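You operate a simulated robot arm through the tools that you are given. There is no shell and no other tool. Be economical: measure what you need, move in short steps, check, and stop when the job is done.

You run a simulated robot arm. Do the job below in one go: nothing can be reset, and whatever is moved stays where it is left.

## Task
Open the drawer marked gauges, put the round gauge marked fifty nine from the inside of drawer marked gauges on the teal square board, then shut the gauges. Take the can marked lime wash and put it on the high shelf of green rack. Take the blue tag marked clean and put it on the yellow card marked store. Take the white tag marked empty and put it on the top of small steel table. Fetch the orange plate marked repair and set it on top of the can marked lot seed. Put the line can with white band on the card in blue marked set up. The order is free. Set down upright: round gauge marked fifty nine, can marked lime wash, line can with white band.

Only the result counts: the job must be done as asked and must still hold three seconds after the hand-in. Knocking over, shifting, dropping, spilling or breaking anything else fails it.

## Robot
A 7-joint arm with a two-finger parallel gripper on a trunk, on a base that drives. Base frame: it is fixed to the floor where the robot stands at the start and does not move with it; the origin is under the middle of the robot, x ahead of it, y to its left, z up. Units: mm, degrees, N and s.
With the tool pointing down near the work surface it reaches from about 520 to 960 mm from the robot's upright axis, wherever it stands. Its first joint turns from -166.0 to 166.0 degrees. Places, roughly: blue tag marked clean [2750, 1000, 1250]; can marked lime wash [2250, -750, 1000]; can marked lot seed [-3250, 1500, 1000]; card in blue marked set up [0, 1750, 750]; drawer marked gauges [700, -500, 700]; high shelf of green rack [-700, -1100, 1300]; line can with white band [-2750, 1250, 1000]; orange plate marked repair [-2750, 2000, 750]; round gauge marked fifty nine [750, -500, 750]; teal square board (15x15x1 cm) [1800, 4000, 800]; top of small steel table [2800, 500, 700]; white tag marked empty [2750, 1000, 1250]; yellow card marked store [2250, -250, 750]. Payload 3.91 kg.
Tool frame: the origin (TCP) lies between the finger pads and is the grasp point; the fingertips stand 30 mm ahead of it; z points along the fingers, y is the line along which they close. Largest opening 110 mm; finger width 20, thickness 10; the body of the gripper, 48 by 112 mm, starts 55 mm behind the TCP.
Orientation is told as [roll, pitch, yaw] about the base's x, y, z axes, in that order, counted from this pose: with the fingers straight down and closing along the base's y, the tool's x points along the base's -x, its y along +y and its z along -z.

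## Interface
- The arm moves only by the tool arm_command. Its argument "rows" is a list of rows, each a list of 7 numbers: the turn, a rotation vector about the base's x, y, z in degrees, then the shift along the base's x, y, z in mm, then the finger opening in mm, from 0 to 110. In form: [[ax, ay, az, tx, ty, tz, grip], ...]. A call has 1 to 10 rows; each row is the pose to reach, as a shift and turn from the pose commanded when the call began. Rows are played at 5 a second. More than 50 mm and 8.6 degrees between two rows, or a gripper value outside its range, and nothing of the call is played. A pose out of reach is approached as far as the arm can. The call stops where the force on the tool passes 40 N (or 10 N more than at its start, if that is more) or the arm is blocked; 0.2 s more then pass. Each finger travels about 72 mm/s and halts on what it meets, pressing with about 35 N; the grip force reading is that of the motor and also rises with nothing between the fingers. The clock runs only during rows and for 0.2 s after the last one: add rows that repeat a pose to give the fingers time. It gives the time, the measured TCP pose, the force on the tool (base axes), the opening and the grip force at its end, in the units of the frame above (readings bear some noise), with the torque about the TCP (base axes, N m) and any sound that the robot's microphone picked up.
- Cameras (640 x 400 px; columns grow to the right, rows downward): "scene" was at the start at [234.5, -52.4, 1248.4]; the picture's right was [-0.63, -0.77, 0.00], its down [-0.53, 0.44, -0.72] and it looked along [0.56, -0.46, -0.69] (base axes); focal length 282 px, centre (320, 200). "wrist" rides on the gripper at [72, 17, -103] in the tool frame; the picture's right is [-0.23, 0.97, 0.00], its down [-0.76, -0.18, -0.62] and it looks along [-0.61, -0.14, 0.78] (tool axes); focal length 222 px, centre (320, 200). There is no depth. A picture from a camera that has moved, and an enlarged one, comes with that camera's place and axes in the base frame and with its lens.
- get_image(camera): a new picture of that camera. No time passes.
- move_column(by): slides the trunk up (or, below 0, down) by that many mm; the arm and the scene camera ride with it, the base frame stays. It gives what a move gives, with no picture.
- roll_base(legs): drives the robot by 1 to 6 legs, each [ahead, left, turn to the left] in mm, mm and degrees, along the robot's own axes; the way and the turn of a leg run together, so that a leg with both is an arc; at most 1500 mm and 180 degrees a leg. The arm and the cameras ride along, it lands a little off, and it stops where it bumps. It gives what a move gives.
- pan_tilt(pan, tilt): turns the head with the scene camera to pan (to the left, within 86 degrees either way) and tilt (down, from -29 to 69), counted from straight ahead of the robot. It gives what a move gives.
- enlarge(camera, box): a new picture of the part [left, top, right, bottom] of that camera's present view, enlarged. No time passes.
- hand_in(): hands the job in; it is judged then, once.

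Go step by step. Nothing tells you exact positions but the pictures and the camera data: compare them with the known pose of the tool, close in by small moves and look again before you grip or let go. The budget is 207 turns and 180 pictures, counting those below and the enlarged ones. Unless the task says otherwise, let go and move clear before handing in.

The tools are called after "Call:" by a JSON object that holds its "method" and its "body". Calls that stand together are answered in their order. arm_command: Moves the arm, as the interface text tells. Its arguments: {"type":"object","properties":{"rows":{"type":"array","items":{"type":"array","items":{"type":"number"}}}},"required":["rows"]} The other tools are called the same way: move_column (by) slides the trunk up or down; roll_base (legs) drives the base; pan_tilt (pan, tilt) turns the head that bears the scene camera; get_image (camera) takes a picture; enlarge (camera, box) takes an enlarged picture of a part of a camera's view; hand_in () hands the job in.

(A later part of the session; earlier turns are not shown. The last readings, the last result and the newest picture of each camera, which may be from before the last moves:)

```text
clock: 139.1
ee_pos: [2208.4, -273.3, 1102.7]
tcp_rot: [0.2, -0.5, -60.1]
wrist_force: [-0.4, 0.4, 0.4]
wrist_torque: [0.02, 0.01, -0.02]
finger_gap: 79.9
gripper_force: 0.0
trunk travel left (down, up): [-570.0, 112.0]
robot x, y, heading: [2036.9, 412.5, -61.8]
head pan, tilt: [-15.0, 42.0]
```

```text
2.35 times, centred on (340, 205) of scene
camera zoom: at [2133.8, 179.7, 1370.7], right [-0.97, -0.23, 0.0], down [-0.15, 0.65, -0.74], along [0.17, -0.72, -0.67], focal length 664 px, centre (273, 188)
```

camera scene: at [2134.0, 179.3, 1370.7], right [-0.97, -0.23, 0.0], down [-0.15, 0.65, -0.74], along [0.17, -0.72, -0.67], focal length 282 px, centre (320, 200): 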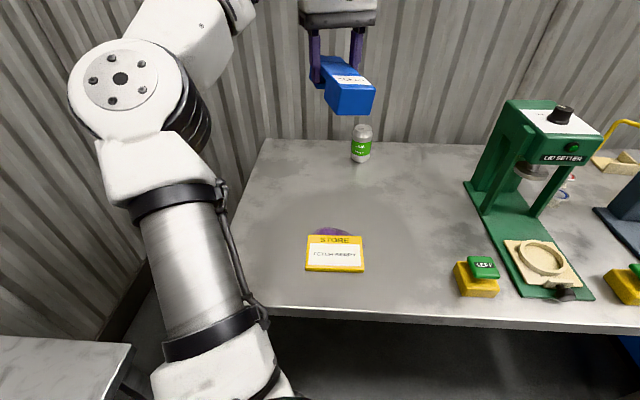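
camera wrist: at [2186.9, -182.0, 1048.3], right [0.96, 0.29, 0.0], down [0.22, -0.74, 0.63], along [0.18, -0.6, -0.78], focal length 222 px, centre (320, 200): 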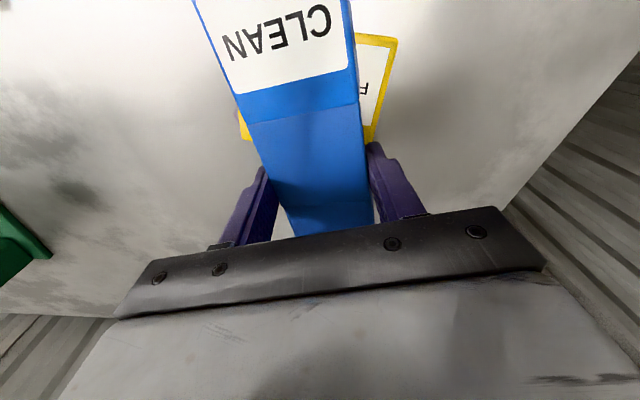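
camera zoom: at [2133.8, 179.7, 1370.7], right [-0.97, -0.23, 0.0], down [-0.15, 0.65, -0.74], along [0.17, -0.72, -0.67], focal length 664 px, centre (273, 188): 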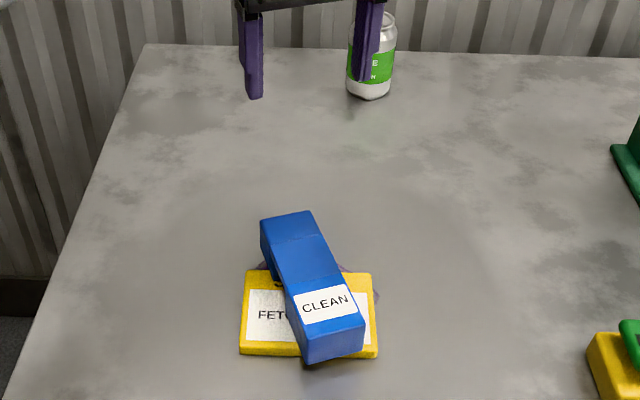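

The blue tag rests on the store card. Next the white tag: I drive back to the shelf.

Call:
{"method": "roll_base", "body": {"legs": [[-250, 0, 0], [0, 0, 62], [-220, 530, 0]]}}

Call:
{"method": "arm_command", "body": {"rows": [[0, 0, -1, -5, 20, 30, 90], [0, -8.5, -1, -10, 40, 60, 90], [0, -17, -1, -15, 60, 90, 90], [0, -25.5, -1, -20, 80, 120, 90], [0, -34, -1, -20, 90, 150, 90], [0, -42.5, -1, -20, 100, 180, 90], [0, -51, -1, -20, 100, 200, 90], [0, -59.5, -1, -20, 100, 220, 90], [0, -68, -1, -20, 100, 235, 90], [0, -76.5, -1, -20, 100, 250, 90]]}}

Call:
{"method": "arm_command", "body": {"rows": [[0, -6, 0, 0, 0, 5, 90], [0, -13, 0, 0, 0, 10, 90]]}}

Call:
{"method": "get_image", "body": {"camera": "wrist"}}

```text
clock: 147.9
ee_pos: [2387.8, 997.9, 1100.4]
tcp_rot: [0.1, -0.6, 1.9]
wrist_force: [0.9, -1.1, -0.4]
wrist_torque: [-0.01, 0.02, -0.03]
finger_gap: 80.1
gripper_force: 0.0
trunk travel left (down, up): [-570.0, 112.0]
robot x, y, heading: [1699.9, 1167.6, -0.2]
head pan, tilt: [-15.0, 42.0]
```

```text
clock: 150.1
ee_pos: [2366.2, 1097.2, 1350.4]
tcp_rot: [-5.5, -77.1, 5.1]
wrist_force: [-0.4, 0.1, 0.5]
wrist_torque: [0.0, -0.02, 0.0]
finger_gap: 90.0
gripper_force: 0.0
trunk travel left (down, up): [-570.0, 112.0]
robot x, y, heading: [1696.6, 1163.9, -0.0]
head pan, tilt: [-15.0, 42.0]
```

```text
clock: 150.7
ee_pos: [2365.0, 1085.2, 1359.4]
tcp_rot: [-83.5, -88.3, 81.0]
wrist_force: [-0.5, 0.1, 0.2]
wrist_torque: [0.02, 0.02, 0.01]
finger_gap: 90.0
gripper_force: 0.2
trunk travel left (down, up): [-570.0, 112.0]
robot x, y, heading: [1701.4, 1162.9, -0.0]
head pan, tilt: [-15.0, 42.0]
```

```text
104 pictures are left
camera wrist: at [2264.0, 1104.2, 1285.5], right [0.04, 0.98, 0.2], down [-0.63, -0.13, 0.77], along [0.78, -0.16, 0.61], focal length 222 px, centre (320, 200)
```

wrist: 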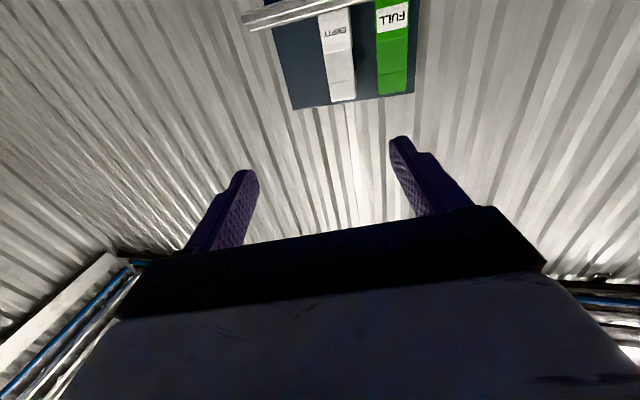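

White tag is at y 1104. I roll 300 mm ahead and check.

Call:
{"method": "roll_base", "body": {"legs": [[300, 0, 0]]}}

Call:
{"method": "arm_command", "body": {"rows": [[0, 0, 0, 30, 9, 5, 90], [0, 0, 0, 60, 18, 15, 90], [0, 0, 0, 90, 18, 18, 90], [0, 0, 0, 110, 18, 18, 90]]}}

Call:
{"method": "get_image", "body": {"camera": "wrist"}}

```text
clock: 152.8
ee_pos: [2666.0, 1091.6, 1358.5]
tcp_rot: [-83.3, -87.8, 81.2]
wrist_force: [0.2, 0.1, -1.4]
wrist_torque: [0.02, -0.03, -0.01]
finger_gap: 89.8
gripper_force: 0.0
trunk travel left (down, up): [-570.0, 112.0]
robot x, y, heading: [1999.0, 1163.8, -0.1]
head pan, tilt: [-15.0, 42.0]
```

```text
clock: 153.8
ee_pos: [2776.5, 1110.3, 1377.7]
tcp_rot: [-83.7, -87.9, 81.5]
wrist_force: [-0.2, 1.0, -0.2]
wrist_torque: [-0.03, 0.04, -0.01]
finger_gap: 89.8
gripper_force: 0.0
trunk travel left (down, up): [-570.0, 112.0]
robot x, y, heading: [2001.0, 1164.9, -0.2]
head pan, tilt: [-15.0, 42.0]
```

```text
103 pictures are left
camera wrist: at [2674.2, 1127.4, 1304.5], right [0.03, 0.98, 0.19], down [-0.62, -0.13, 0.77], along [0.78, -0.15, 0.61], focal length 222 px, centre (320, 200)
```

wrist: 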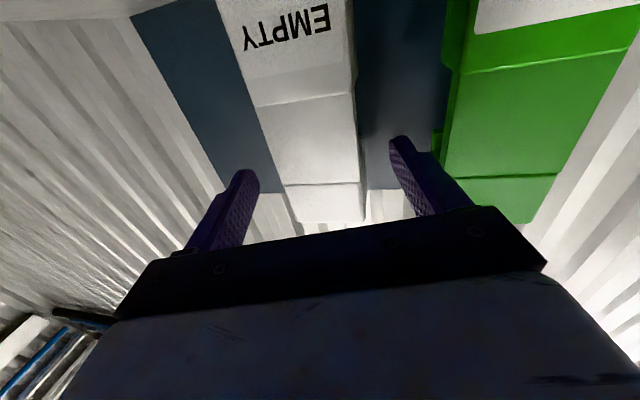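

Nearly centred; I shift 6 mm right, advance and close.

Call:
{"method": "arm_command", "body": {"rows": [[0, 0, 0, 15, -6, 0, 90], [0, 0, 0, 30, -6, 0, 90], [0, 0, 0, 41, -6, 0, 90], [0, 0, 0, 41, -6, 0, 70], [0, 0, 0, 41, -6, 0, 50], [0, 0, 0, 41, -6, 0, 30], [0, 0, 0, 41, -6, 0, 30]]}}

Call:
{"method": "get_image", "body": {"camera": "wrist"}}

```text
clock: 155.4
ee_pos: [2817.7, 1104.4, 1377.8]
tcp_rot: [-85.3, -87.8, 83.2]
wrist_force: [1.0, 0.1, 2.9]
wrist_torque: [0.16, -0.08, -0.07]
finger_gap: 57.4
gripper_force: 34.9
trunk travel left (down, up): [-570.0, 112.0]
robot x, y, heading: [1995.5, 1163.3, -0.2]
head pan, tilt: [-15.0, 42.0]
```

```text
102 pictures are left
camera wrist: at [2715.1, 1121.8, 1304.6], right [0.04, 0.98, 0.19], down [-0.63, -0.13, 0.77], along [0.78, -0.15, 0.61], focal length 222 px, centre (320, 200)
```

wrist: 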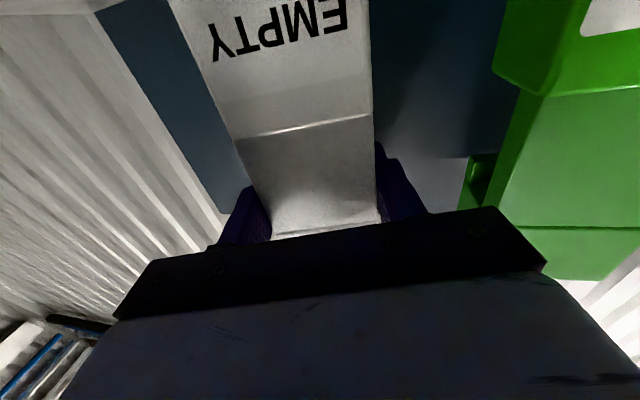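

Gripped. I lift, then back the base off.

Call:
{"method": "arm_command", "body": {"rows": [[0, 0, 0, 0, 0, 10, 30], [0, 0, 0, 0, 0, 22, 30]]}}

Call:
{"method": "roll_base", "body": {"legs": [[-600, 0, 0]]}}

Call:
{"method": "arm_command", "body": {"rows": [[0, 8.5, 0, 0, -10, 0, 30], [0, 17, 0, 0, -20, -10, 30], [0, 25.5, 0, 0, -30, -20, 30], [0, 34, 0, 0, -40, -40, 30], [0, 42.5, 0, 0, -50, -65, 30], [0, 51, 0, 0, -60, -90, 30], [0, 59.5, 0, 0, -70, -120, 30], [0, 68, 0, 0, -80, -150, 30], [0, 76.5, 0, 0, -80, -180, 30], [0, 85, 0, 0, -80, -210, 30]]}}

Call:
{"method": "get_image", "body": {"camera": "scene"}}

```text
clock: 156.0
ee_pos: [2817.1, 1103.9, 1400.0]
tcp_rot: [-83.1, -87.9, 81.1]
wrist_force: [-0.4, -0.4, -0.2]
wrist_torque: [-0.01, 0.01, 0.02]
finger_gap: 57.6
gripper_force: 35.2
trunk travel left (down, up): [-570.0, 112.0]
robot x, y, heading: [2001.1, 1163.4, -0.0]
head pan, tilt: [-15.0, 42.0]
```

```text
clock: 159.4
ee_pos: [2218.1, 1103.6, 1399.2]
tcp_rot: [-84.5, -87.8, 82.4]
wrist_force: [-0.4, 0.3, -1.1]
wrist_torque: [-0.01, 0.0, -0.01]
finger_gap: 56.5
gripper_force: 34.7
trunk travel left (down, up): [-570.0, 112.0]
robot x, y, heading: [1403.9, 1162.0, 0.5]
head pan, tilt: [-15.0, 42.0]
```

```text
clock: 161.6
ee_pos: [2218.0, 1023.4, 1187.8]
tcp_rot: [-2.3, -4.6, 2.2]
wrist_force: [-0.3, 0.2, -0.4]
wrist_torque: [0.02, -0.04, 0.02]
finger_gap: 56.4
gripper_force: 34.9
trunk travel left (down, up): [-570.0, 112.0]
robot x, y, heading: [1401.5, 1163.0, 0.2]
head pan, tilt: [-15.0, 42.0]
```

```text
101 pictures are left
camera scene: at [1652.8, 1142.9, 1370.5], right [-0.26, -0.97, 0.0], down [-0.65, 0.17, -0.74], along [0.72, -0.19, -0.67], focal length 282 px, centre (320, 200)
```

scene: 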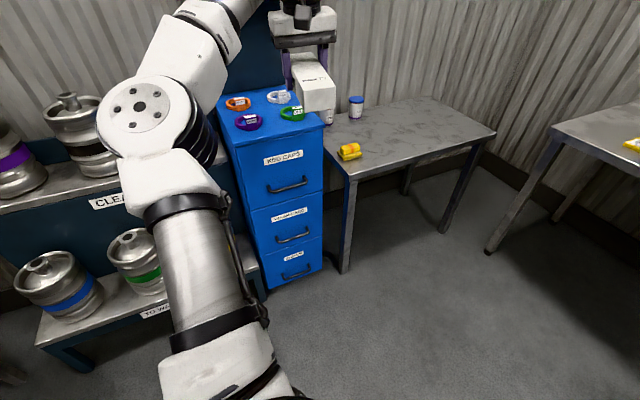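

The steel table top is at z about 737 with its front edge from (2410,829) to (2572,70). I level the tool and drive so the white tag comes over the clear middle.

Call:
{"method": "arm_command", "body": {"rows": [[2.3, 4.6, 0, 0, 0, 0, 30]]}}

Call:
{"method": "roll_base", "body": {"legs": [[420, -540, 0]]}}

Call:
{"method": "get_image", "body": {"camera": "scene"}}

Call:
{"method": "get_image", "body": {"camera": "wrist"}}

```text
clock: 162.0
ee_pos: [2219.1, 1023.3, 1189.2]
tcp_rot: [0.3, -0.1, 2.0]
wrist_force: [0.0, -0.6, -0.8]
wrist_torque: [0.02, -0.04, -0.03]
finger_gap: 56.6
gripper_force: 35.0
trunk travel left (down, up): [-570.0, 112.0]
robot x, y, heading: [1404.0, 1161.7, 0.2]
head pan, tilt: [-15.0, 42.0]
```

```text
clock: 166.6
ee_pos: [2637.2, 488.5, 1188.8]
tcp_rot: [0.3, -0.2, 1.9]
wrist_force: [1.4, -0.4, -0.6]
wrist_torque: [-0.01, -0.09, -0.01]
finger_gap: 56.8
gripper_force: 34.9
trunk travel left (down, up): [-570.0, 112.0]
robot x, y, heading: [1821.9, 630.7, -0.0]
head pan, tilt: [-15.0, 42.0]
```

```text
100 pictures are left
camera scene: at [2071.7, 610.1, 1370.6], right [-0.26, -0.97, 0.0], down [-0.65, 0.17, -0.74], along [0.72, -0.19, -0.67], focal length 282 px, centre (320, 200)
```

scene: 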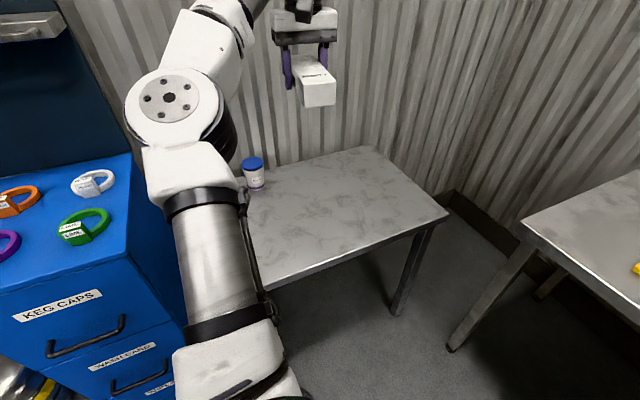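

```text
99 pictures are left
camera wrist: at [2565.5, 502.7, 1291.6], right [0.19, 0.98, 0.01], down [0.77, -0.16, 0.62], along [0.61, -0.12, -0.78], focal length 222 px, centre (320, 200)
```

wrist: 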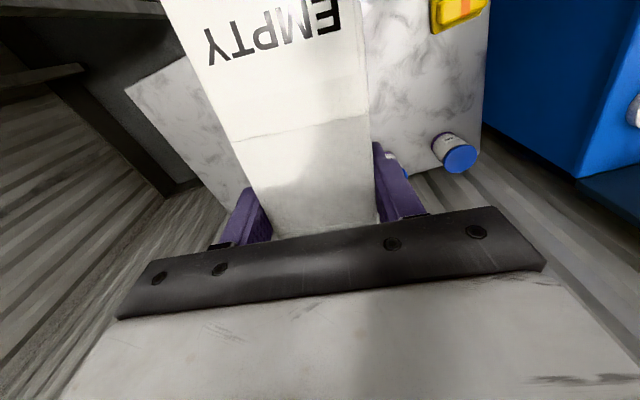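

The area below is clear. I lower the tag over the table.

Call:
{"method": "arm_command", "body": {"rows": [[0, 0, 0, 12, 0, -46, 30], [0, 0, 0, 25, 0, -92, 30], [0, 0, 0, 25, 0, -140, 30], [0, 0, 0, 25, 0, -188, 30], [0, 0, 0, 25, 0, -236, 30], [0, 0, 0, 25, 0, -284, 30], [0, 0, 0, 25, 0, -332, 30], [0, 0, 0, 25, 0, -365, 30], [0, 0, 0, 25, 0, -385, 30]]}}

Call:
{"method": "get_image", "body": {"camera": "scene"}}

```text
clock: 168.6
ee_pos: [2661.8, 489.7, 804.8]
tcp_rot: [0.3, -0.3, 1.9]
wrist_force: [-0.3, -0.4, -0.8]
wrist_torque: [0.02, -0.03, 0.01]
finger_gap: 56.5
gripper_force: 34.9
trunk travel left (down, up): [-570.0, 112.0]
robot x, y, heading: [1820.0, 633.8, -0.1]
head pan, tilt: [-15.0, 42.0]
```

```text
98 pictures are left
camera scene: at [2071.7, 610.2, 1370.6], right [-0.26, -0.97, 0.0], down [-0.65, 0.17, -0.74], along [0.72, -0.19, -0.67], focal length 282 px, centre (320, 200)
```

scene: 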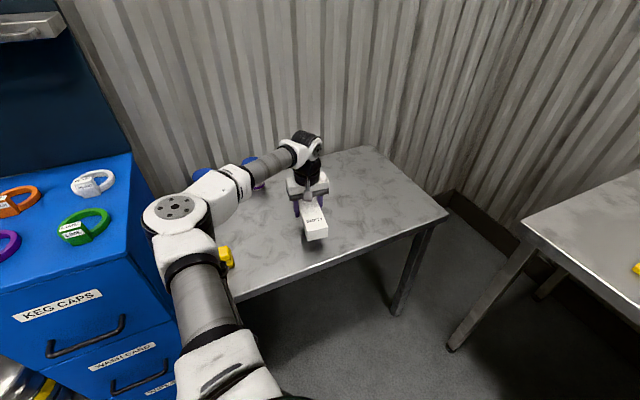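

The forearm passes near the cans; I check before going lower.

Call:
{"method": "enlarge", "body": {"camera": "scene", "box": [170, 120, 350, 300]}}

```text
2.22 times, centred on (260, 210) of scene
camera zoom: at [2071.7, 610.2, 1370.6], right [-0.26, -0.97, 0.0], down [-0.65, 0.17, -0.74], along [0.72, -0.19, -0.67], focal length 628 px, centre (453, 178)
```

zoom: 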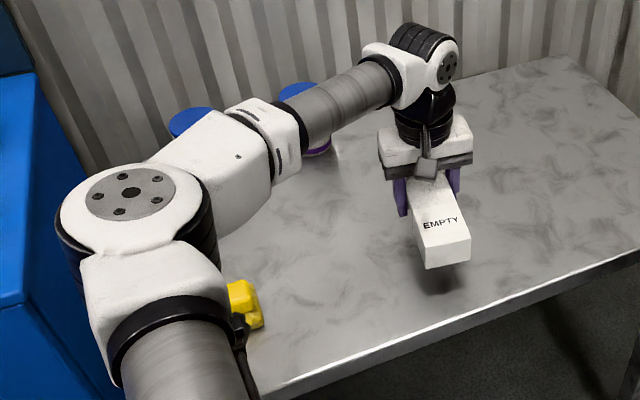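

The forearm is well above the cans. I lower the last bit slowly.

Call:
{"method": "arm_command", "body": {"rows": [[0, 0, 0, 0, 0, -8, 30], [0, 0, 0, 0, 0, -14, 30], [0, 0, 0, 0, 0, -18, 30], [0, 0, 0, 0, 0, -22, 30], [0, 0, 0, 0, 0, -25, 30]]}}

Call:
{"method": "enlarge", "body": {"camera": "scene", "box": [170, 120, 350, 300]}}

```text
clock: 169.8
ee_pos: [2662.6, 489.3, 779.0]
tcp_rot: [0.4, -0.3, 1.8]
wrist_force: [0.2, 0.5, -1.2]
wrist_torque: [0.0, -0.05, -0.02]
finger_gap: 56.6
gripper_force: 35.4
trunk travel left (down, up): [-570.0, 112.0]
robot x, y, heading: [1822.7, 633.2, 0.2]
head pan, tilt: [-15.0, 42.0]
```

```text
2.22 times, centred on (260, 210) of scene
camera zoom: at [2071.6, 610.2, 1370.6], right [-0.26, -0.97, 0.0], down [-0.65, 0.17, -0.74], along [0.72, -0.19, -0.67], focal length 628 px, centre (453, 178)
```

zoom: 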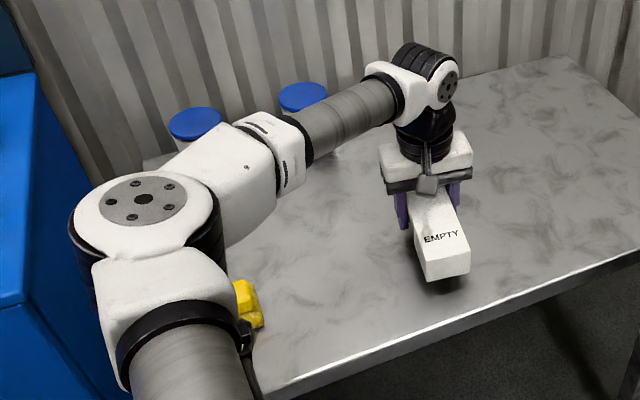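

Still a small gap; I go on in small steps.

Call:
{"method": "arm_command", "body": {"rows": [[0, 0, 0, 0, 0, -5, 30], [0, 0, 0, 0, 0, -9, 30], [0, 0, 0, 0, 0, -12, 30], [0, 0, 0, 0, 0, -15, 30], [0, 0, 0, 0, 0, -18, 30]]}}

```text
clock: 171.0
ee_pos: [2661.6, 489.2, 760.4]
tcp_rot: [0.3, -0.2, 1.9]
wrist_force: [-0.3, -0.3, -1.5]
wrist_torque: [0.0, -0.05, -0.01]
finger_gap: 56.3
gripper_force: 34.7
trunk travel left (down, up): [-570.0, 112.0]
robot x, y, heading: [1821.4, 630.5, -0.2]
head pan, tilt: [-15.0, 42.0]
```

Call:
{"method": "arm_command", "body": {"rows": [[0, 0, 0, 0, 0, -4, 30], [0, 0, 0, 0, 0, -8, 30], [0, 0, 0, 0, 0, -12, 30], [0, 0, 0, 0, 0, -15, 30]]}}

Call:
{"method": "enlarge", "body": {"camera": "scene", "box": [170, 120, 350, 300]}}

```text
clock: 172.0
ee_pos: [2662.5, 489.4, 749.7]
tcp_rot: [0.0, -0.6, 1.9]
wrist_force: [-3.8, 1.8, 21.1]
wrist_torque: [-0.7, 0.24, -0.21]
finger_gap: 56.7
gripper_force: 34.8
trunk travel left (down, up): [-570.0, 112.0]
robot x, y, heading: [1821.3, 632.2, -0.3]
head pan, tilt: [-15.0, 42.0]
```

```text
2.22 times, centred on (260, 210) of scene
camera zoom: at [2069.1, 610.8, 1371.7], right [-0.26, -0.97, 0.0], down [-0.64, 0.17, -0.74], along [0.72, -0.19, -0.67], focal length 628 px, centre (453, 178)
```

zoom: 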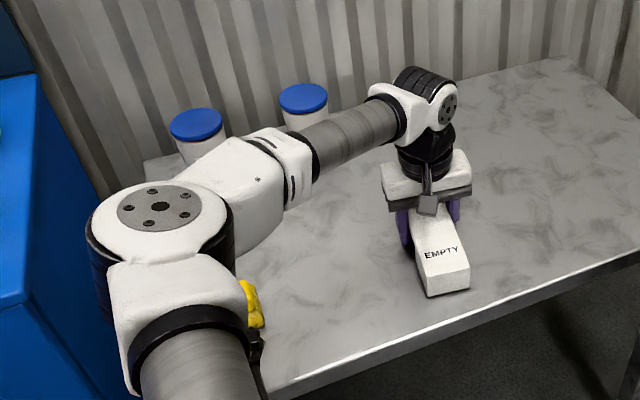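

Contact made. I release and rise.

Call:
{"method": "arm_command", "body": {"rows": [[0, 0, 0, 0, 0, 3, 30], [0, 0, 0, 0, 0, 3, 60], [0, 0, 0, 0, 0, 3, 80], [0, 0, 0, 0, 0, 3, 80], [0, 0, 0, 0, 0, 40, 80], [0, 0, 0, 0, 0, 85, 80], [0, 0, 0, 0, 0, 130, 80], [0, 0, 0, 0, 0, 178, 80], [0, 0, 0, 0, 0, 226, 80], [0, 0, 0, 0, 0, 270, 80]]}}

Call:
{"method": "get_image", "body": {"camera": "scene"}}

```text
clock: 174.2
ee_pos: [2661.0, 490.1, 1016.4]
tcp_rot: [0.4, -0.3, 1.9]
wrist_force: [-0.3, -0.1, 0.8]
wrist_torque: [0.0, -0.02, 0.02]
finger_gap: 80.0
gripper_force: 0.1
trunk travel left (down, up): [-570.0, 112.0]
robot x, y, heading: [1821.4, 632.0, -0.1]
head pan, tilt: [-15.0, 42.0]
```

```text
94 pictures are left
camera scene: at [2071.1, 610.2, 1370.7], right [-0.26, -0.97, 0.0], down [-0.65, 0.17, -0.74], along [0.72, -0.19, -0.67], focal length 282 px, centre (320, 200)
```

scene: 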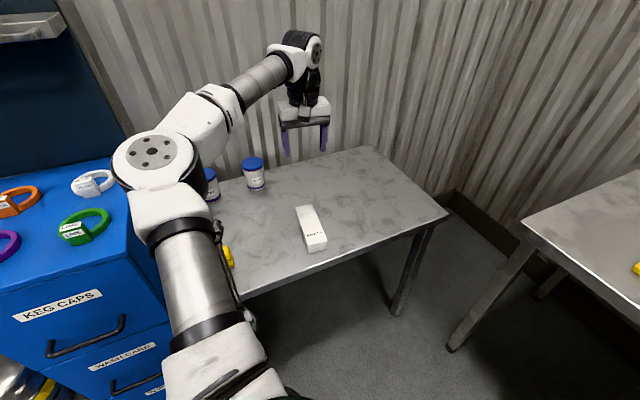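

The white tag lies on the steel table. Next is the lime wash can, at about (2188,-668) on the bench; I turn and drive to face it.

Call:
{"method": "roll_base", "body": {"legs": [[0, 0, -90], [0, 370, 0], [200, 0, 0]]}}

Call:
{"method": "pan_tilt", "body": {"pan": -10, "tilt": 40}}

Call:
{"method": "arm_command", "body": {"rows": [[-7.5, 0, 0, 15, 15, 0, 90], [-15, 0, 0, 30, 30, 0, 90], [-22.5, 0, 0, 50, 45, 0, 90], [-30, 0, 0, 70, 60, 0, 90], [-37.5, 0, 0, 90, 75, 0, 90], [-45, 0, 0, 110, 90, 0, 90], [-45, 0, 0, 120, 90, 0, 90]]}}

Call:
{"method": "get_image", "body": {"camera": "scene"}}

Call:
{"method": "get_image", "body": {"camera": "wrist"}}

```text
clock: 181.3
ee_pos: [2048.4, -206.8, 1016.1]
tcp_rot: [0.3, -0.2, -86.9]
wrist_force: [0.5, -0.4, -0.4]
wrist_torque: [0.01, -0.04, 0.01]
finger_gap: 79.8
gripper_force: 0.0
trunk travel left (down, up): [-570.0, 112.0]
robot x, y, heading: [2172.5, 640.0, -89.1]
head pan, tilt: [-15.0, 42.0]
stopped in leg 2: the robot was blocked; the commanded pose is now the measured one
```

```text
clock: 182.0
ee_pos: [2049.1, -208.0, 1016.3]
tcp_rot: [0.2, -0.1, -86.9]
wrist_force: [0.4, 0.7, 0.0]
wrist_torque: [0.02, -0.01, 0.01]
finger_gap: 80.0
gripper_force: 0.1
trunk travel left (down, up): [-570.0, 112.0]
robot x, y, heading: [2173.9, 635.8, -89.0]
head pan, tilt: [-10.0, 40.0]
```

```text
clock: 183.6
ee_pos: [2169.3, -117.5, 1015.1]
tcp_rot: [-3.0, -45.1, -85.6]
wrist_force: [-0.9, 0.3, 0.1]
wrist_torque: [0.03, 0.05, -0.01]
finger_gap: 89.9
gripper_force: 0.1
trunk travel left (down, up): [-570.0, 112.0]
robot x, y, heading: [2176.9, 640.7, -88.8]
head pan, tilt: [-10.0, 40.0]
```

```text
93 pictures are left
camera scene: at [2164.1, 382.6, 1373.6], right [-0.99, 0.15, 0.0], down [0.1, 0.64, -0.77], along [-0.12, -0.76, -0.64], focal length 282 px, centre (320, 200)
```

scene: 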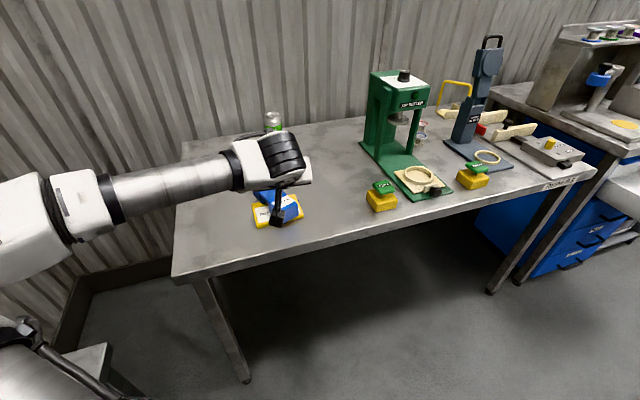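

```text
92 pictures are left
camera wrist: at [2182.4, 7.3, 1036.3], right [0.98, -0.12, 0.13], down [-0.14, -0.1, 0.99], along [-0.11, -0.99, -0.12], focal length 222 px, centre (320, 200)
```

wrist: 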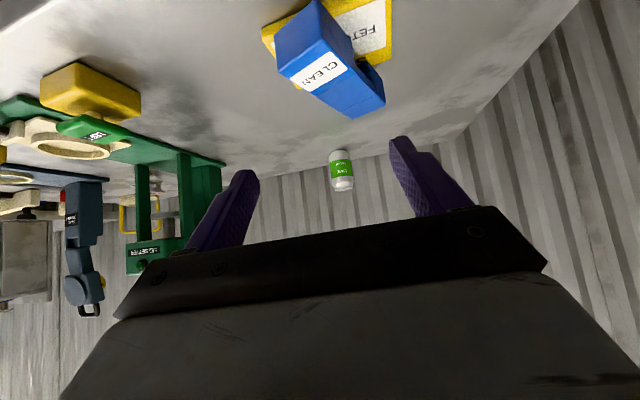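

The can is seen ahead at x about 2184. I drive forward 380 mm.

Call:
{"method": "roll_base", "body": {"legs": [[380, 0, 0]]}}

Call:
{"method": "get_image", "body": {"camera": "scene"}}

Call:
{"method": "get_image", "body": {"camera": "wrist"}}

```text
clock: 186.0
ee_pos: [2176.4, -496.8, 1016.2]
tcp_rot: [-2.9, -45.1, -85.6]
wrist_force: [-0.5, 0.4, -0.5]
wrist_torque: [-0.02, 0.02, 0.02]
finger_gap: 90.0
gripper_force: 0.1
trunk travel left (down, up): [-570.0, 112.0]
robot x, y, heading: [2179.9, 257.6, -88.7]
head pan, tilt: [-10.0, 40.0]
```

```text
91 pictures are left
camera scene: at [2171.8, 3.6, 1373.5], right [-0.99, 0.15, 0.0], down [0.1, 0.64, -0.77], along [-0.12, -0.76, -0.64], focal length 282 px, centre (320, 200)
```

scene: 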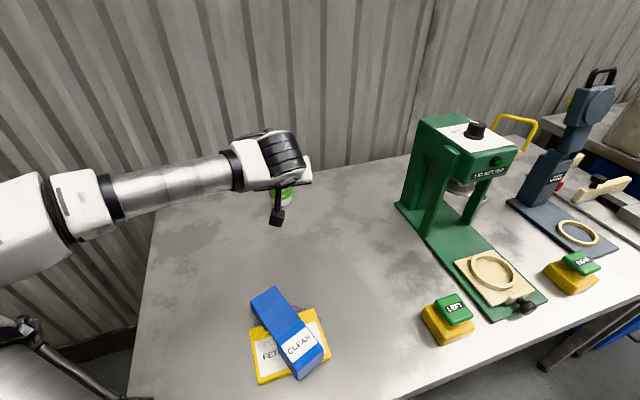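

```text
90 pictures are left
camera wrist: at [2190.3, -371.9, 1036.2], right [0.98, -0.12, 0.13], down [-0.14, -0.1, 0.98], along [-0.1, -0.99, -0.12], focal length 222 px, centre (320, 200)
```

wrist: 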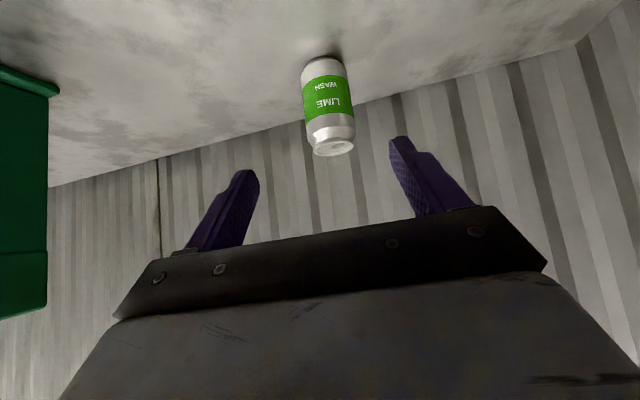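

The can stands near (2186,-660), z 822–938. I approach along the tool axis, stopping short to check.

Call:
{"method": "arm_command", "body": {"rows": [[0, 0, 0, 4, -35, -25, 90], [0, 0, 0, 8, -70, -50, 90], [0, 0, 0, 10, -105, -76, 90]]}}

Call:
{"method": "get_image", "body": {"camera": "wrist"}}

Call:
{"method": "enlarge", "body": {"camera": "scene", "box": [200, 110, 360, 230]}}

```text
clock: 186.8
ee_pos: [2186.4, -601.2, 940.4]
tcp_rot: [-2.7, -45.1, -85.5]
wrist_force: [-0.4, -0.4, -0.3]
wrist_torque: [0.0, -0.01, 0.01]
finger_gap: 90.0
gripper_force: 0.1
trunk travel left (down, up): [-570.0, 112.0]
robot x, y, heading: [2179.0, 257.1, -88.8]
head pan, tilt: [-10.0, 40.0]
```

```text
89 pictures are left
camera wrist: at [2199.9, -477.0, 960.6], right [0.98, -0.12, 0.13], down [-0.14, -0.1, 0.98], along [-0.1, -0.99, -0.12], focal length 222 px, centre (320, 200)
```

wrist: 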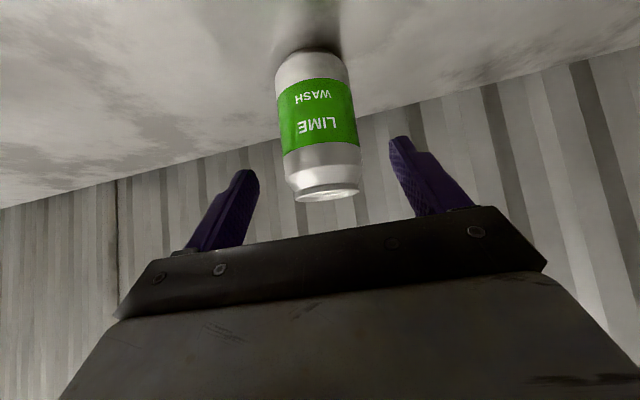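

```text
3.33 times, centred on (280, 170) of scene
camera zoom: at [2171.7, 3.5, 1373.5], right [-0.99, 0.15, 0.0], down [0.1, 0.64, -0.77], along [-0.12, -0.76, -0.64], focal length 941 px, centre (453, 300)
```

zoom: 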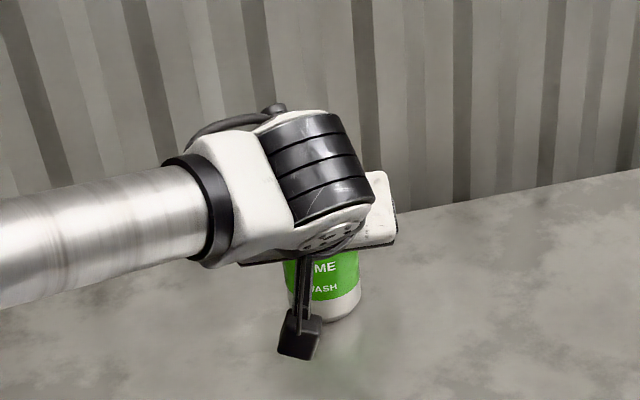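

Well centred. I advance the last stretch and close.

Call:
{"method": "arm_command", "body": {"rows": [[0, 0, 0, 0, -20, -13, 90], [0, 0, 0, 0, -40, -26, 90], [0, 0, 0, 0, -54, -36, 90], [0, 0, 0, 0, -54, -36, 70], [0, 0, 0, 0, -54, -36, 55], [0, 0, 0, 0, -54, -36, 55], [0, 0, 0, 0, -54, -36, 50]]}}

Call:
{"method": "get_image", "body": {"camera": "wrist"}}

```text
clock: 188.4
ee_pos: [2184.9, -655.6, 904.5]
tcp_rot: [-2.9, -45.1, -85.6]
wrist_force: [0.0, -1.6, 1.2]
wrist_torque: [-0.13, -0.18, -0.04]
finger_gap: 65.7
gripper_force: 35.5
trunk travel left (down, up): [-570.0, 112.0]
robot x, y, heading: [2181.8, 259.4, -89.0]
head pan, tilt: [-10.0, 40.0]
```

```text
87 pictures are left
camera wrist: at [2199.7, -530.4, 925.0], right [0.98, -0.12, 0.13], down [-0.14, -0.1, 0.98], along [-0.1, -0.99, -0.12], focal length 222 px, centre (320, 200)
```

wrist: 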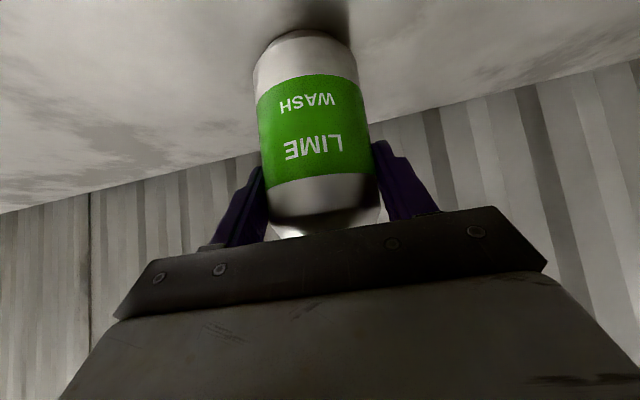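

The can is held. I lift it and retreat.

Call:
{"method": "arm_command", "body": {"rows": [[0, 0, 0, 0, 0, 20, 50], [0, 0, 0, 0, 10, 60, 50], [0, 0, 0, 0, 30, 105, 50], [0, 0, 0, 0, 60, 145, 50], [0, 0, 0, 0, 90, 180, 50], [0, 0, 0, 0, 120, 200, 50]]}}

Call:
{"method": "roll_base", "body": {"legs": [[-500, -50, 0]]}}

Call:
{"method": "pan_tilt", "body": {"pan": 50, "tilt": 35}}

Call:
{"method": "get_image", "body": {"camera": "scene"}}

```text
clock: 189.8
ee_pos: [2187.4, -534.8, 1103.8]
tcp_rot: [-2.8, -45.2, -85.6]
wrist_force: [0.5, -0.1, -3.2]
wrist_torque: [0.04, 0.0, -0.02]
finger_gap: 65.2
gripper_force: 35.0
trunk travel left (down, up): [-570.0, 112.0]
robot x, y, heading: [2182.9, 255.3, -88.9]
head pan, tilt: [-10.0, 40.0]
```

```text
clock: 192.8
ee_pos: [2124.9, -31.3, 1104.5]
tcp_rot: [-2.8, -45.2, -85.6]
wrist_force: [0.1, 0.0, -3.8]
wrist_torque: [0.07, 0.02, 0.05]
finger_gap: 65.3
gripper_force: 35.1
trunk travel left (down, up): [-570.0, 112.0]
robot x, y, heading: [2119.5, 768.7, -89.1]
head pan, tilt: [-10.0, 40.0]
```

```text
clock: 194.1
ee_pos: [2125.5, -30.4, 1102.1]
tcp_rot: [-2.8, -45.0, -85.7]
wrist_force: [0.3, -0.2, -2.6]
wrist_torque: [0.06, -0.01, 0.01]
finger_gap: 65.4
gripper_force: 35.0
trunk travel left (down, up): [-570.0, 112.0]
robot x, y, heading: [2122.9, 761.7, -89.2]
head pan, tilt: [50.0, 35.0]
```

```text
86 pictures are left
camera scene: at [2192.9, 537.0, 1381.1], right [-0.63, -0.78, 0.0], down [-0.45, 0.36, -0.82], along [0.64, -0.52, -0.57], focal length 282 px, centre (320, 200)
```

scene: 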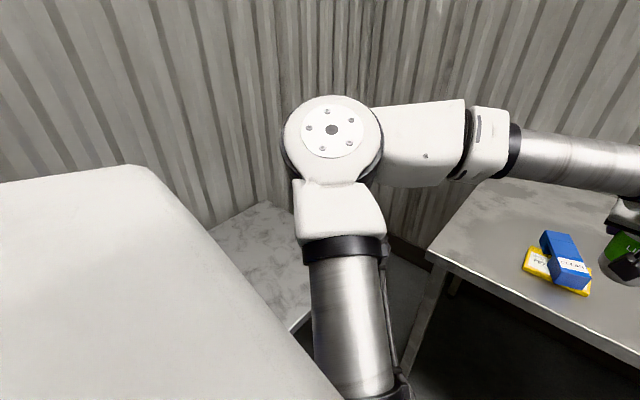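

Blue tag is steady on its card. Now I drive west, sideways, toward the green rack.

Call:
{"method": "roll_base", "body": {"legs": [[0, -1400, 0], [0, -1400, 0]]}}

Call:
{"method": "pan_tilt", "body": {"pan": 5, "tilt": 15}}

Call:
{"method": "get_image", "body": {"camera": "scene"}}

```text
clock: 215.7
ee_pos: [-677.0, -61.2, 1102.5]
tcp_rot: [-2.9, -45.1, -86.8]
wrist_force: [-0.6, 0.9, -3.3]
wrist_torque: [0.05, 0.01, -0.01]
finger_gap: 65.4
gripper_force: 35.4
trunk travel left (down, up): [-570.0, 112.0]
robot x, y, heading: [-665.7, 727.9, -90.1]
head pan, tilt: [50.0, 35.0]
```

```text
clock: 216.8
ee_pos: [-676.9, -60.9, 1102.9]
tcp_rot: [-2.8, -45.1, -86.9]
wrist_force: [0.8, -0.2, -3.2]
wrist_torque: [0.03, -0.01, -0.01]
finger_gap: 65.1
gripper_force: 34.8
trunk travel left (down, up): [-570.0, 112.0]
robot x, y, heading: [-667.0, 732.8, -90.5]
head pan, tilt: [5.0, 15.0]
```

```text
85 pictures are left
camera scene: at [-657.2, 468.4, 1413.0], right [-1.0, -0.09, 0.0], down [-0.02, 0.26, -0.97], along [0.08, -0.96, -0.26], focal length 282 px, centre (320, 200)
```

scene: 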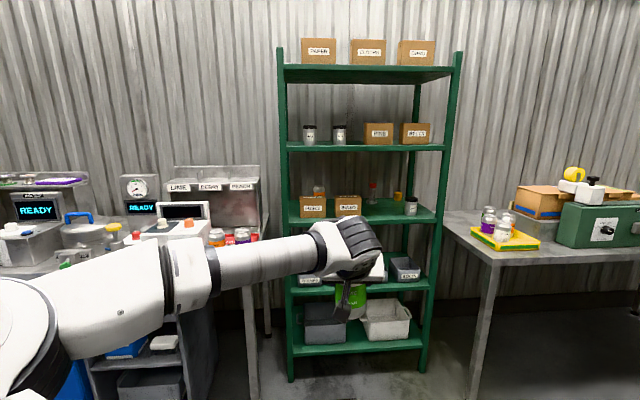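

The rack's shelf at about z 1290 (with two jars and two boxes) is the one meant. I zoom on it.

Call:
{"method": "enlarge", "body": {"camera": "scene", "box": [270, 90, 470, 230]}}

```text
2.86 times, centred on (370, 160) of scene
camera zoom: at [-657.2, 468.4, 1413.0], right [-1.0, -0.09, 0.0], down [-0.02, 0.26, -0.97], along [0.08, -0.96, -0.26], focal length 807 px, centre (177, 314)
```

zoom: 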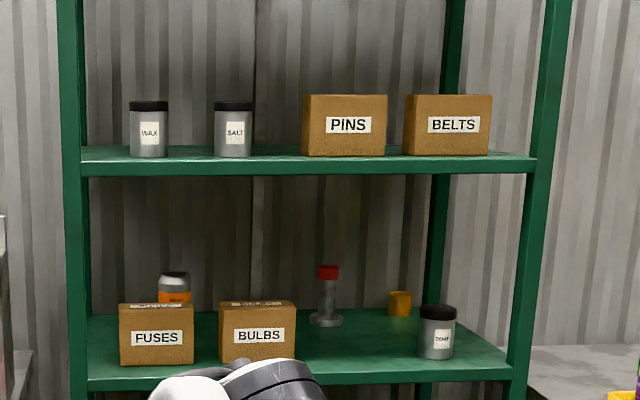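

There is free shelf in front of the jars, and a gap between SALT and PINS near x -718. I raise the trunk and arm, then move nearer.

Call:
{"method": "move_column", "body": {"by": 112}}

Call:
{"method": "arm_command", "body": {"rows": [[0, 0, 0, 0, 0, 40, 50], [0, 0, 0, 0, 0, 80, 50], [0, 0, 0, 0, 0, 120, 50], [0, 0, 0, 0, 0, 160, 50], [0, 0, 0, 0, 0, 200, 50], [0, 0, 0, 0, 0, 225, 50]]}}

Call:
{"method": "roll_base", "body": {"legs": [[600, -40, 0]]}}

Call:
{"method": "pan_tilt", "body": {"pan": -5, "tilt": 15}}

Call:
{"method": "get_image", "body": {"camera": "scene"}}

Call:
{"method": "get_image", "body": {"camera": "wrist"}}

```text
clock: 218.2
ee_pos: [-677.0, -60.5, 1214.4]
tcp_rot: [-2.8, -44.9, -87.0]
wrist_force: [0.2, 0.6, -2.6]
wrist_torque: [0.03, -0.02, -0.01]
finger_gap: 65.2
gripper_force: 34.9
trunk travel left (down, up): [-682.0, 0.0]
robot x, y, heading: [-666.1, 730.4, -90.2]
head pan, tilt: [5.0, 15.0]
```

```text
clock: 219.6
ee_pos: [-677.2, -61.5, 1440.2]
tcp_rot: [-2.8, -45.0, -87.0]
wrist_force: [0.0, 0.0, -3.0]
wrist_torque: [0.05, 0.01, 0.01]
finger_gap: 65.3
gripper_force: 35.2
trunk travel left (down, up): [-682.0, 0.0]
robot x, y, heading: [-667.3, 732.2, -90.2]
head pan, tilt: [5.0, 15.0]
```

```text
clock: 223.0
ee_pos: [-718.2, -660.6, 1440.3]
tcp_rot: [-2.8, -45.0, -86.9]
wrist_force: [0.2, -0.2, -4.0]
wrist_torque: [0.03, 0.0, 0.02]
finger_gap: 65.2
gripper_force: 34.3
trunk travel left (down, up): [-682.0, 0.0]
robot x, y, heading: [-704.0, 132.5, -90.2]
head pan, tilt: [5.0, 15.0]
```

```text
clock: 223.7
ee_pos: [-716.6, -660.7, 1439.5]
tcp_rot: [-2.8, -45.2, -87.0]
wrist_force: [-0.4, 0.2, -3.5]
wrist_torque: [0.04, 0.01, 0.0]
finger_gap: 65.2
gripper_force: 35.4
trunk travel left (down, up): [-682.0, 0.0]
robot x, y, heading: [-701.7, 133.0, -90.3]
head pan, tilt: [-5.0, 15.0]
```

```text
83 pictures are left
camera scene: at [-714.5, -130.4, 1525.1], right [-1.0, 0.09, 0.0], down [0.02, 0.26, -0.97], along [-0.09, -0.96, -0.26], focal length 282 px, centre (320, 200)
```

scene: 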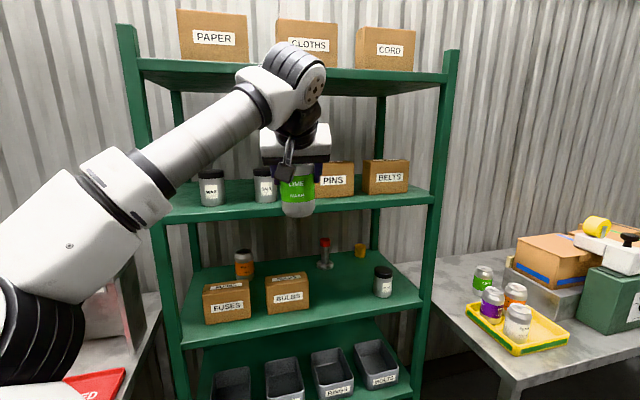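

```text
82 pictures are left
camera wrist: at [-701.9, -536.8, 1460.8], right [0.98, -0.14, 0.13], down [-0.14, -0.1, 0.98], along [-0.13, -0.99, -0.12], focal length 222 px, centre (320, 200)
```

wrist: 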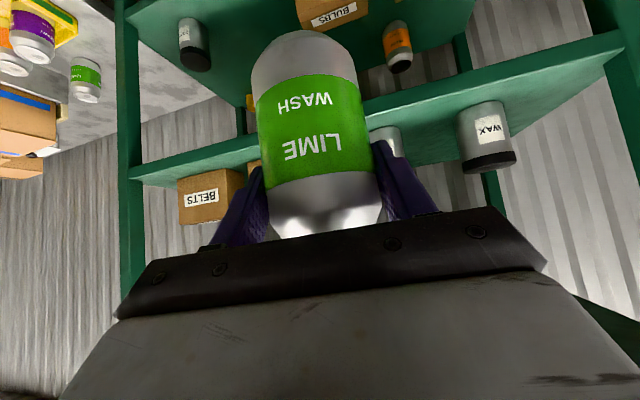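

Good view; I zoom on the shelf to measure its front edge and the jars.

Call:
{"method": "enlarge", "body": {"camera": "scene", "box": [140, 130, 460, 230]}}

```text
2.00 times, centred on (300, 180) of scene
camera zoom: at [-714.5, -130.4, 1525.1], right [-1.0, 0.09, 0.0], down [0.02, 0.26, -0.97], along [-0.09, -0.96, -0.26], focal length 565 px, centre (360, 240)
```

zoom: 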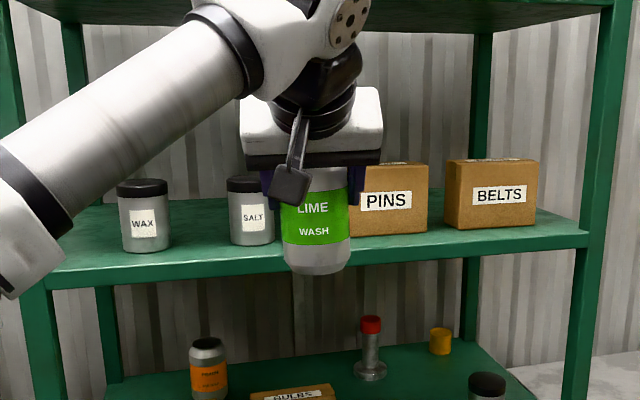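

The shelf surface is at z about 1320, edge near y -826, with an 82 mm slot between SALT and PINS centred at x -710. I will set the can at the front of that slot; first I roll 130 mm nearer.

Call:
{"method": "roll_base", "body": {"legs": [[130, 0, 0]]}}

Call:
{"method": "enlarge", "body": {"camera": "scene", "box": [140, 110, 460, 250]}}

Call:
{"method": "get_image", "body": {"camera": "wrist"}}

```text
clock: 225.0
ee_pos: [-718.0, -792.2, 1438.8]
tcp_rot: [-2.8, -44.9, -87.0]
wrist_force: [0.4, -1.2, -4.0]
wrist_torque: [0.04, 0.05, 0.0]
finger_gap: 65.1
gripper_force: 35.5
trunk travel left (down, up): [-682.0, 0.0]
robot x, y, heading: [-708.6, 4.5, -90.0]
head pan, tilt: [-5.0, 15.0]
```

```text
2.00 times, centred on (300, 180) of scene
camera zoom: at [-714.9, -261.0, 1524.8], right [-1.0, 0.09, 0.0], down [0.02, 0.26, -0.97], along [-0.09, -0.96, -0.26], focal length 565 px, centre (360, 240)
```

zoom: 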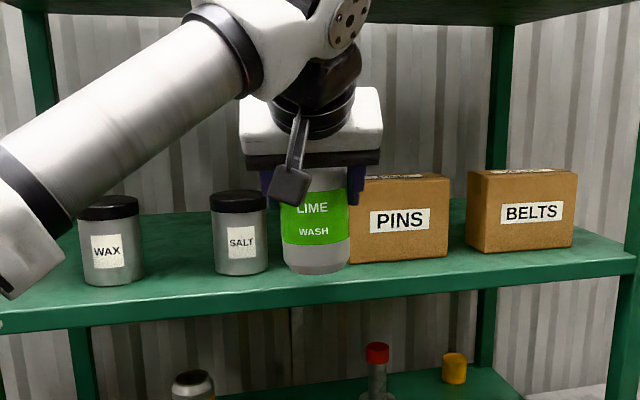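

```text
79 pictures are left
camera wrist: at [-702.3, -667.4, 1460.0], right [0.98, -0.14, 0.13], down [-0.14, -0.1, 0.98], along [-0.13, -0.98, -0.12], focal length 222 px, centre (320, 200)
```

wrist: 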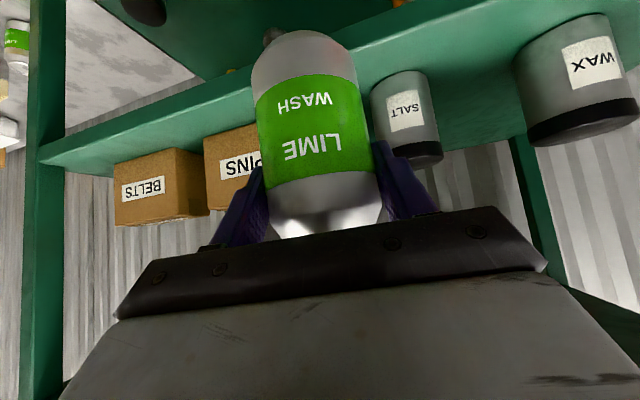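

There is room in front: shelf edge y about -800, jar front -882. I move forward 50 mm and lower onto the shelf.

Call:
{"method": "arm_command", "body": {"rows": [[0, 0, 0, 0, -25, 0, 50], [0, 0, 0, 0, -51, 0, 50], [0, 0, 0, 0, -51, -15, 50], [0, 0, 0, 0, -51, -25, 50], [0, 0, 0, 0, -51, -30, 50]]}}

Call:
{"method": "enlarge", "body": {"camera": "scene", "box": [140, 110, 460, 250]}}

```text
clock: 226.2
ee_pos: [-718.6, -840.2, 1408.5]
tcp_rot: [-2.8, -45.0, -86.9]
wrist_force: [0.1, -1.6, -2.5]
wrist_torque: [0.01, 0.02, 0.0]
finger_gap: 65.2
gripper_force: 35.3
trunk travel left (down, up): [-682.0, 0.0]
robot x, y, heading: [-707.3, 3.7, -90.0]
head pan, tilt: [-5.0, 15.0]
```

```text
2.00 times, centred on (300, 180) of scene
camera zoom: at [-714.8, -259.7, 1525.1], right [-1.0, 0.09, 0.0], down [0.02, 0.26, -0.97], along [-0.09, -0.96, -0.26], focal length 565 px, centre (360, 240)
```

zoom: 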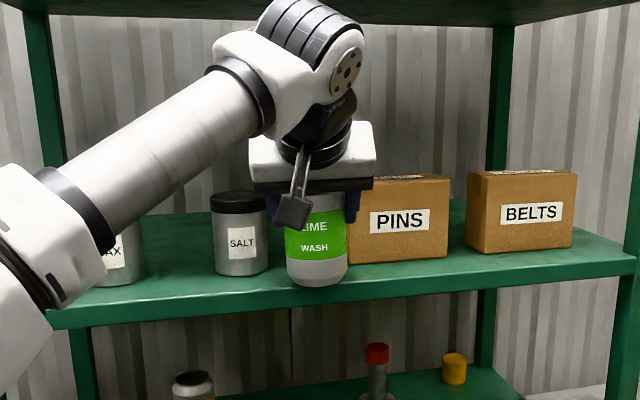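

Almost down. I lower in small steps to contact.

Call:
{"method": "arm_command", "body": {"rows": [[0, 0, 0, 0, -3, -3, 50], [0, 0, 0, 0, -3, -6, 50], [0, 0, 0, 0, -3, -9, 50], [0, 0, 0, 0, -3, -12, 50]]}}

Call:
{"method": "enlarge", "body": {"camera": "scene", "box": [240, 150, 400, 250]}}

```text
clock: 227.2
ee_pos: [-719.9, -842.8, 1401.8]
tcp_rot: [-2.9, -45.5, -86.9]
wrist_force: [-0.2, -4.4, 23.9]
wrist_torque: [-0.35, -0.64, -0.21]
finger_gap: 65.6
gripper_force: 34.5
trunk travel left (down, up): [-682.0, 0.0]
robot x, y, heading: [-706.9, 3.0, -90.0]
head pan, tilt: [-5.0, 15.0]
```

```text
4.00 times, centred on (320, 200) of scene
camera zoom: at [-714.9, -257.3, 1526.0], right [-1.0, 0.09, 0.0], down [0.02, 0.26, -0.97], along [-0.09, -0.96, -0.26], focal length 1130 px, centre (320, 200)
```

zoom: 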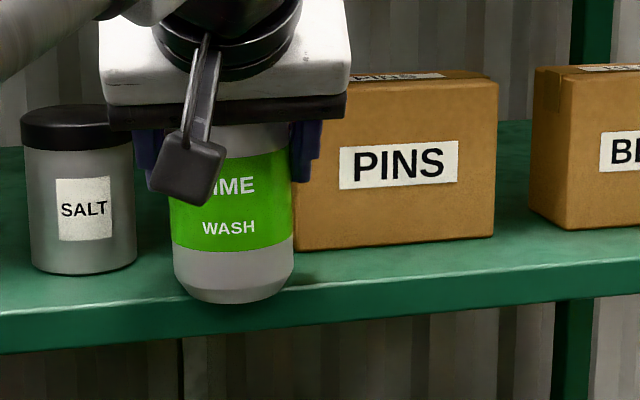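

Contact felt, but the can's front may be near the shelf edge. I zoom to check.

Call:
{"method": "enlarge", "body": {"camera": "scene", "box": [250, 200, 350, 250]}}

```text
6.40 times, centred on (300, 225) of scene
camera zoom: at [-714.9, -257.3, 1526.0], right [-1.0, 0.09, 0.0], down [0.02, 0.26, -0.97], along [-0.09, -0.96, -0.26], focal length 1808 px, centre (448, 40)
```

zoom: 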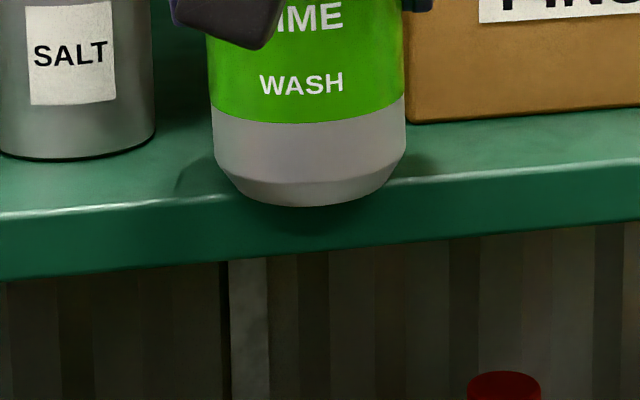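

The can's front overhangs the edge by about 16 mm. I lift, go 35 mm deeper and set it down again.

Call:
{"method": "arm_command", "body": {"rows": [[0, 0, 0, 0, 0, 8, 50], [0, 0, 0, 0, 0, 16, 50], [0, 0, 0, 0, -18, 16, 50], [0, 0, 0, 0, -36, 16, 50], [0, 0, 0, 0, -36, 10, 50], [0, 0, 0, 0, -36, 5, 50], [0, 0, 0, 0, -36, 2, 50], [0, 0, 0, 0, -36, 0, 50]]}}

Call:
{"method": "enlarge", "body": {"camera": "scene", "box": [250, 170, 370, 250]}}

Call:
{"method": "get_image", "body": {"camera": "wrist"}}

```text
clock: 229.0
ee_pos: [-718.1, -879.1, 1401.6]
tcp_rot: [-3.0, -45.5, -86.9]
wrist_force: [1.2, -8.0, 18.7]
wrist_torque: [-0.52, -0.47, -0.16]
finger_gap: 65.3
gripper_force: 34.9
trunk travel left (down, up): [-682.0, 0.0]
robot x, y, heading: [-706.4, 2.0, -90.3]
head pan, tilt: [-5.0, 15.0]
```

```text
5.00 times, centred on (310, 210) of scene
camera zoom: at [-714.8, -258.4, 1525.8], right [-1.0, 0.09, 0.0], down [0.02, 0.26, -0.97], along [-0.09, -0.96, -0.26], focal length 1412 px, centre (370, 150)
```

zoom: 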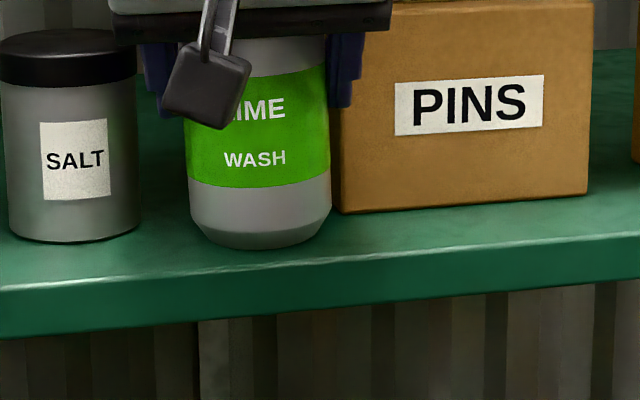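

```text
74 pictures are left
camera wrist: at [-702.3, -755.1, 1422.0], right [0.98, -0.14, 0.13], down [-0.14, -0.09, 0.99], along [-0.13, -0.99, -0.11], focal length 222 px, centre (320, 200)
```

wrist: 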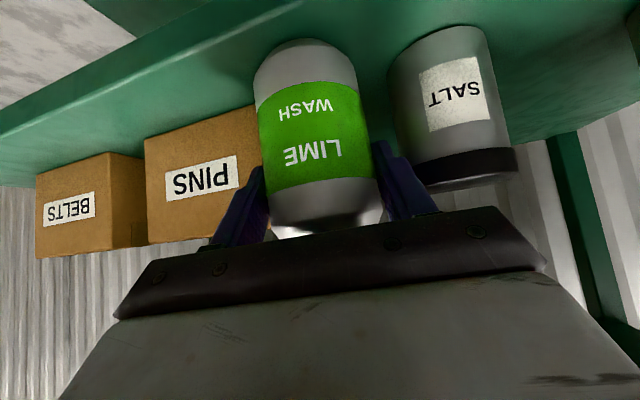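

The can is now fully on the shelf. I relieve the pressure, open a little and retreat along the tool axis.

Call:
{"method": "arm_command", "body": {"rows": [[0, 0, 0, 0, 0, 4, 50], [0, 0, 0, 0, 0, 5, 66], [0, 0, 0, 0, 0, 5, 72], [0, 0, 0, 0, 0, 5, 74], [0, 0, 0, 0, 0, 5, 74]]}}

Call:
{"method": "enlarge", "body": {"camera": "scene", "box": [230, 140, 390, 250]}}

```text
clock: 230.2
ee_pos: [-718.1, -880.2, 1403.8]
tcp_rot: [-2.8, -45.0, -86.9]
wrist_force: [-0.4, 0.0, -0.4]
wrist_torque: [-0.01, -0.02, -0.03]
finger_gap: 73.8
gripper_force: 0.2
trunk travel left (down, up): [-682.0, 0.0]
robot x, y, heading: [-704.5, 3.0, -89.9]
head pan, tilt: [-5.0, 15.0]
```

```text
3.64 times, centred on (310, 195) of scene
camera zoom: at [-714.9, -259.5, 1525.1], right [-1.0, 0.09, 0.0], down [0.02, 0.26, -0.97], along [-0.09, -0.96, -0.26], focal length 1027 px, centre (356, 218)
```

zoom: 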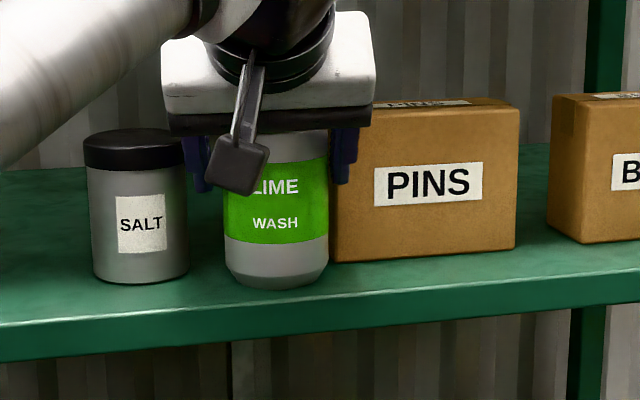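

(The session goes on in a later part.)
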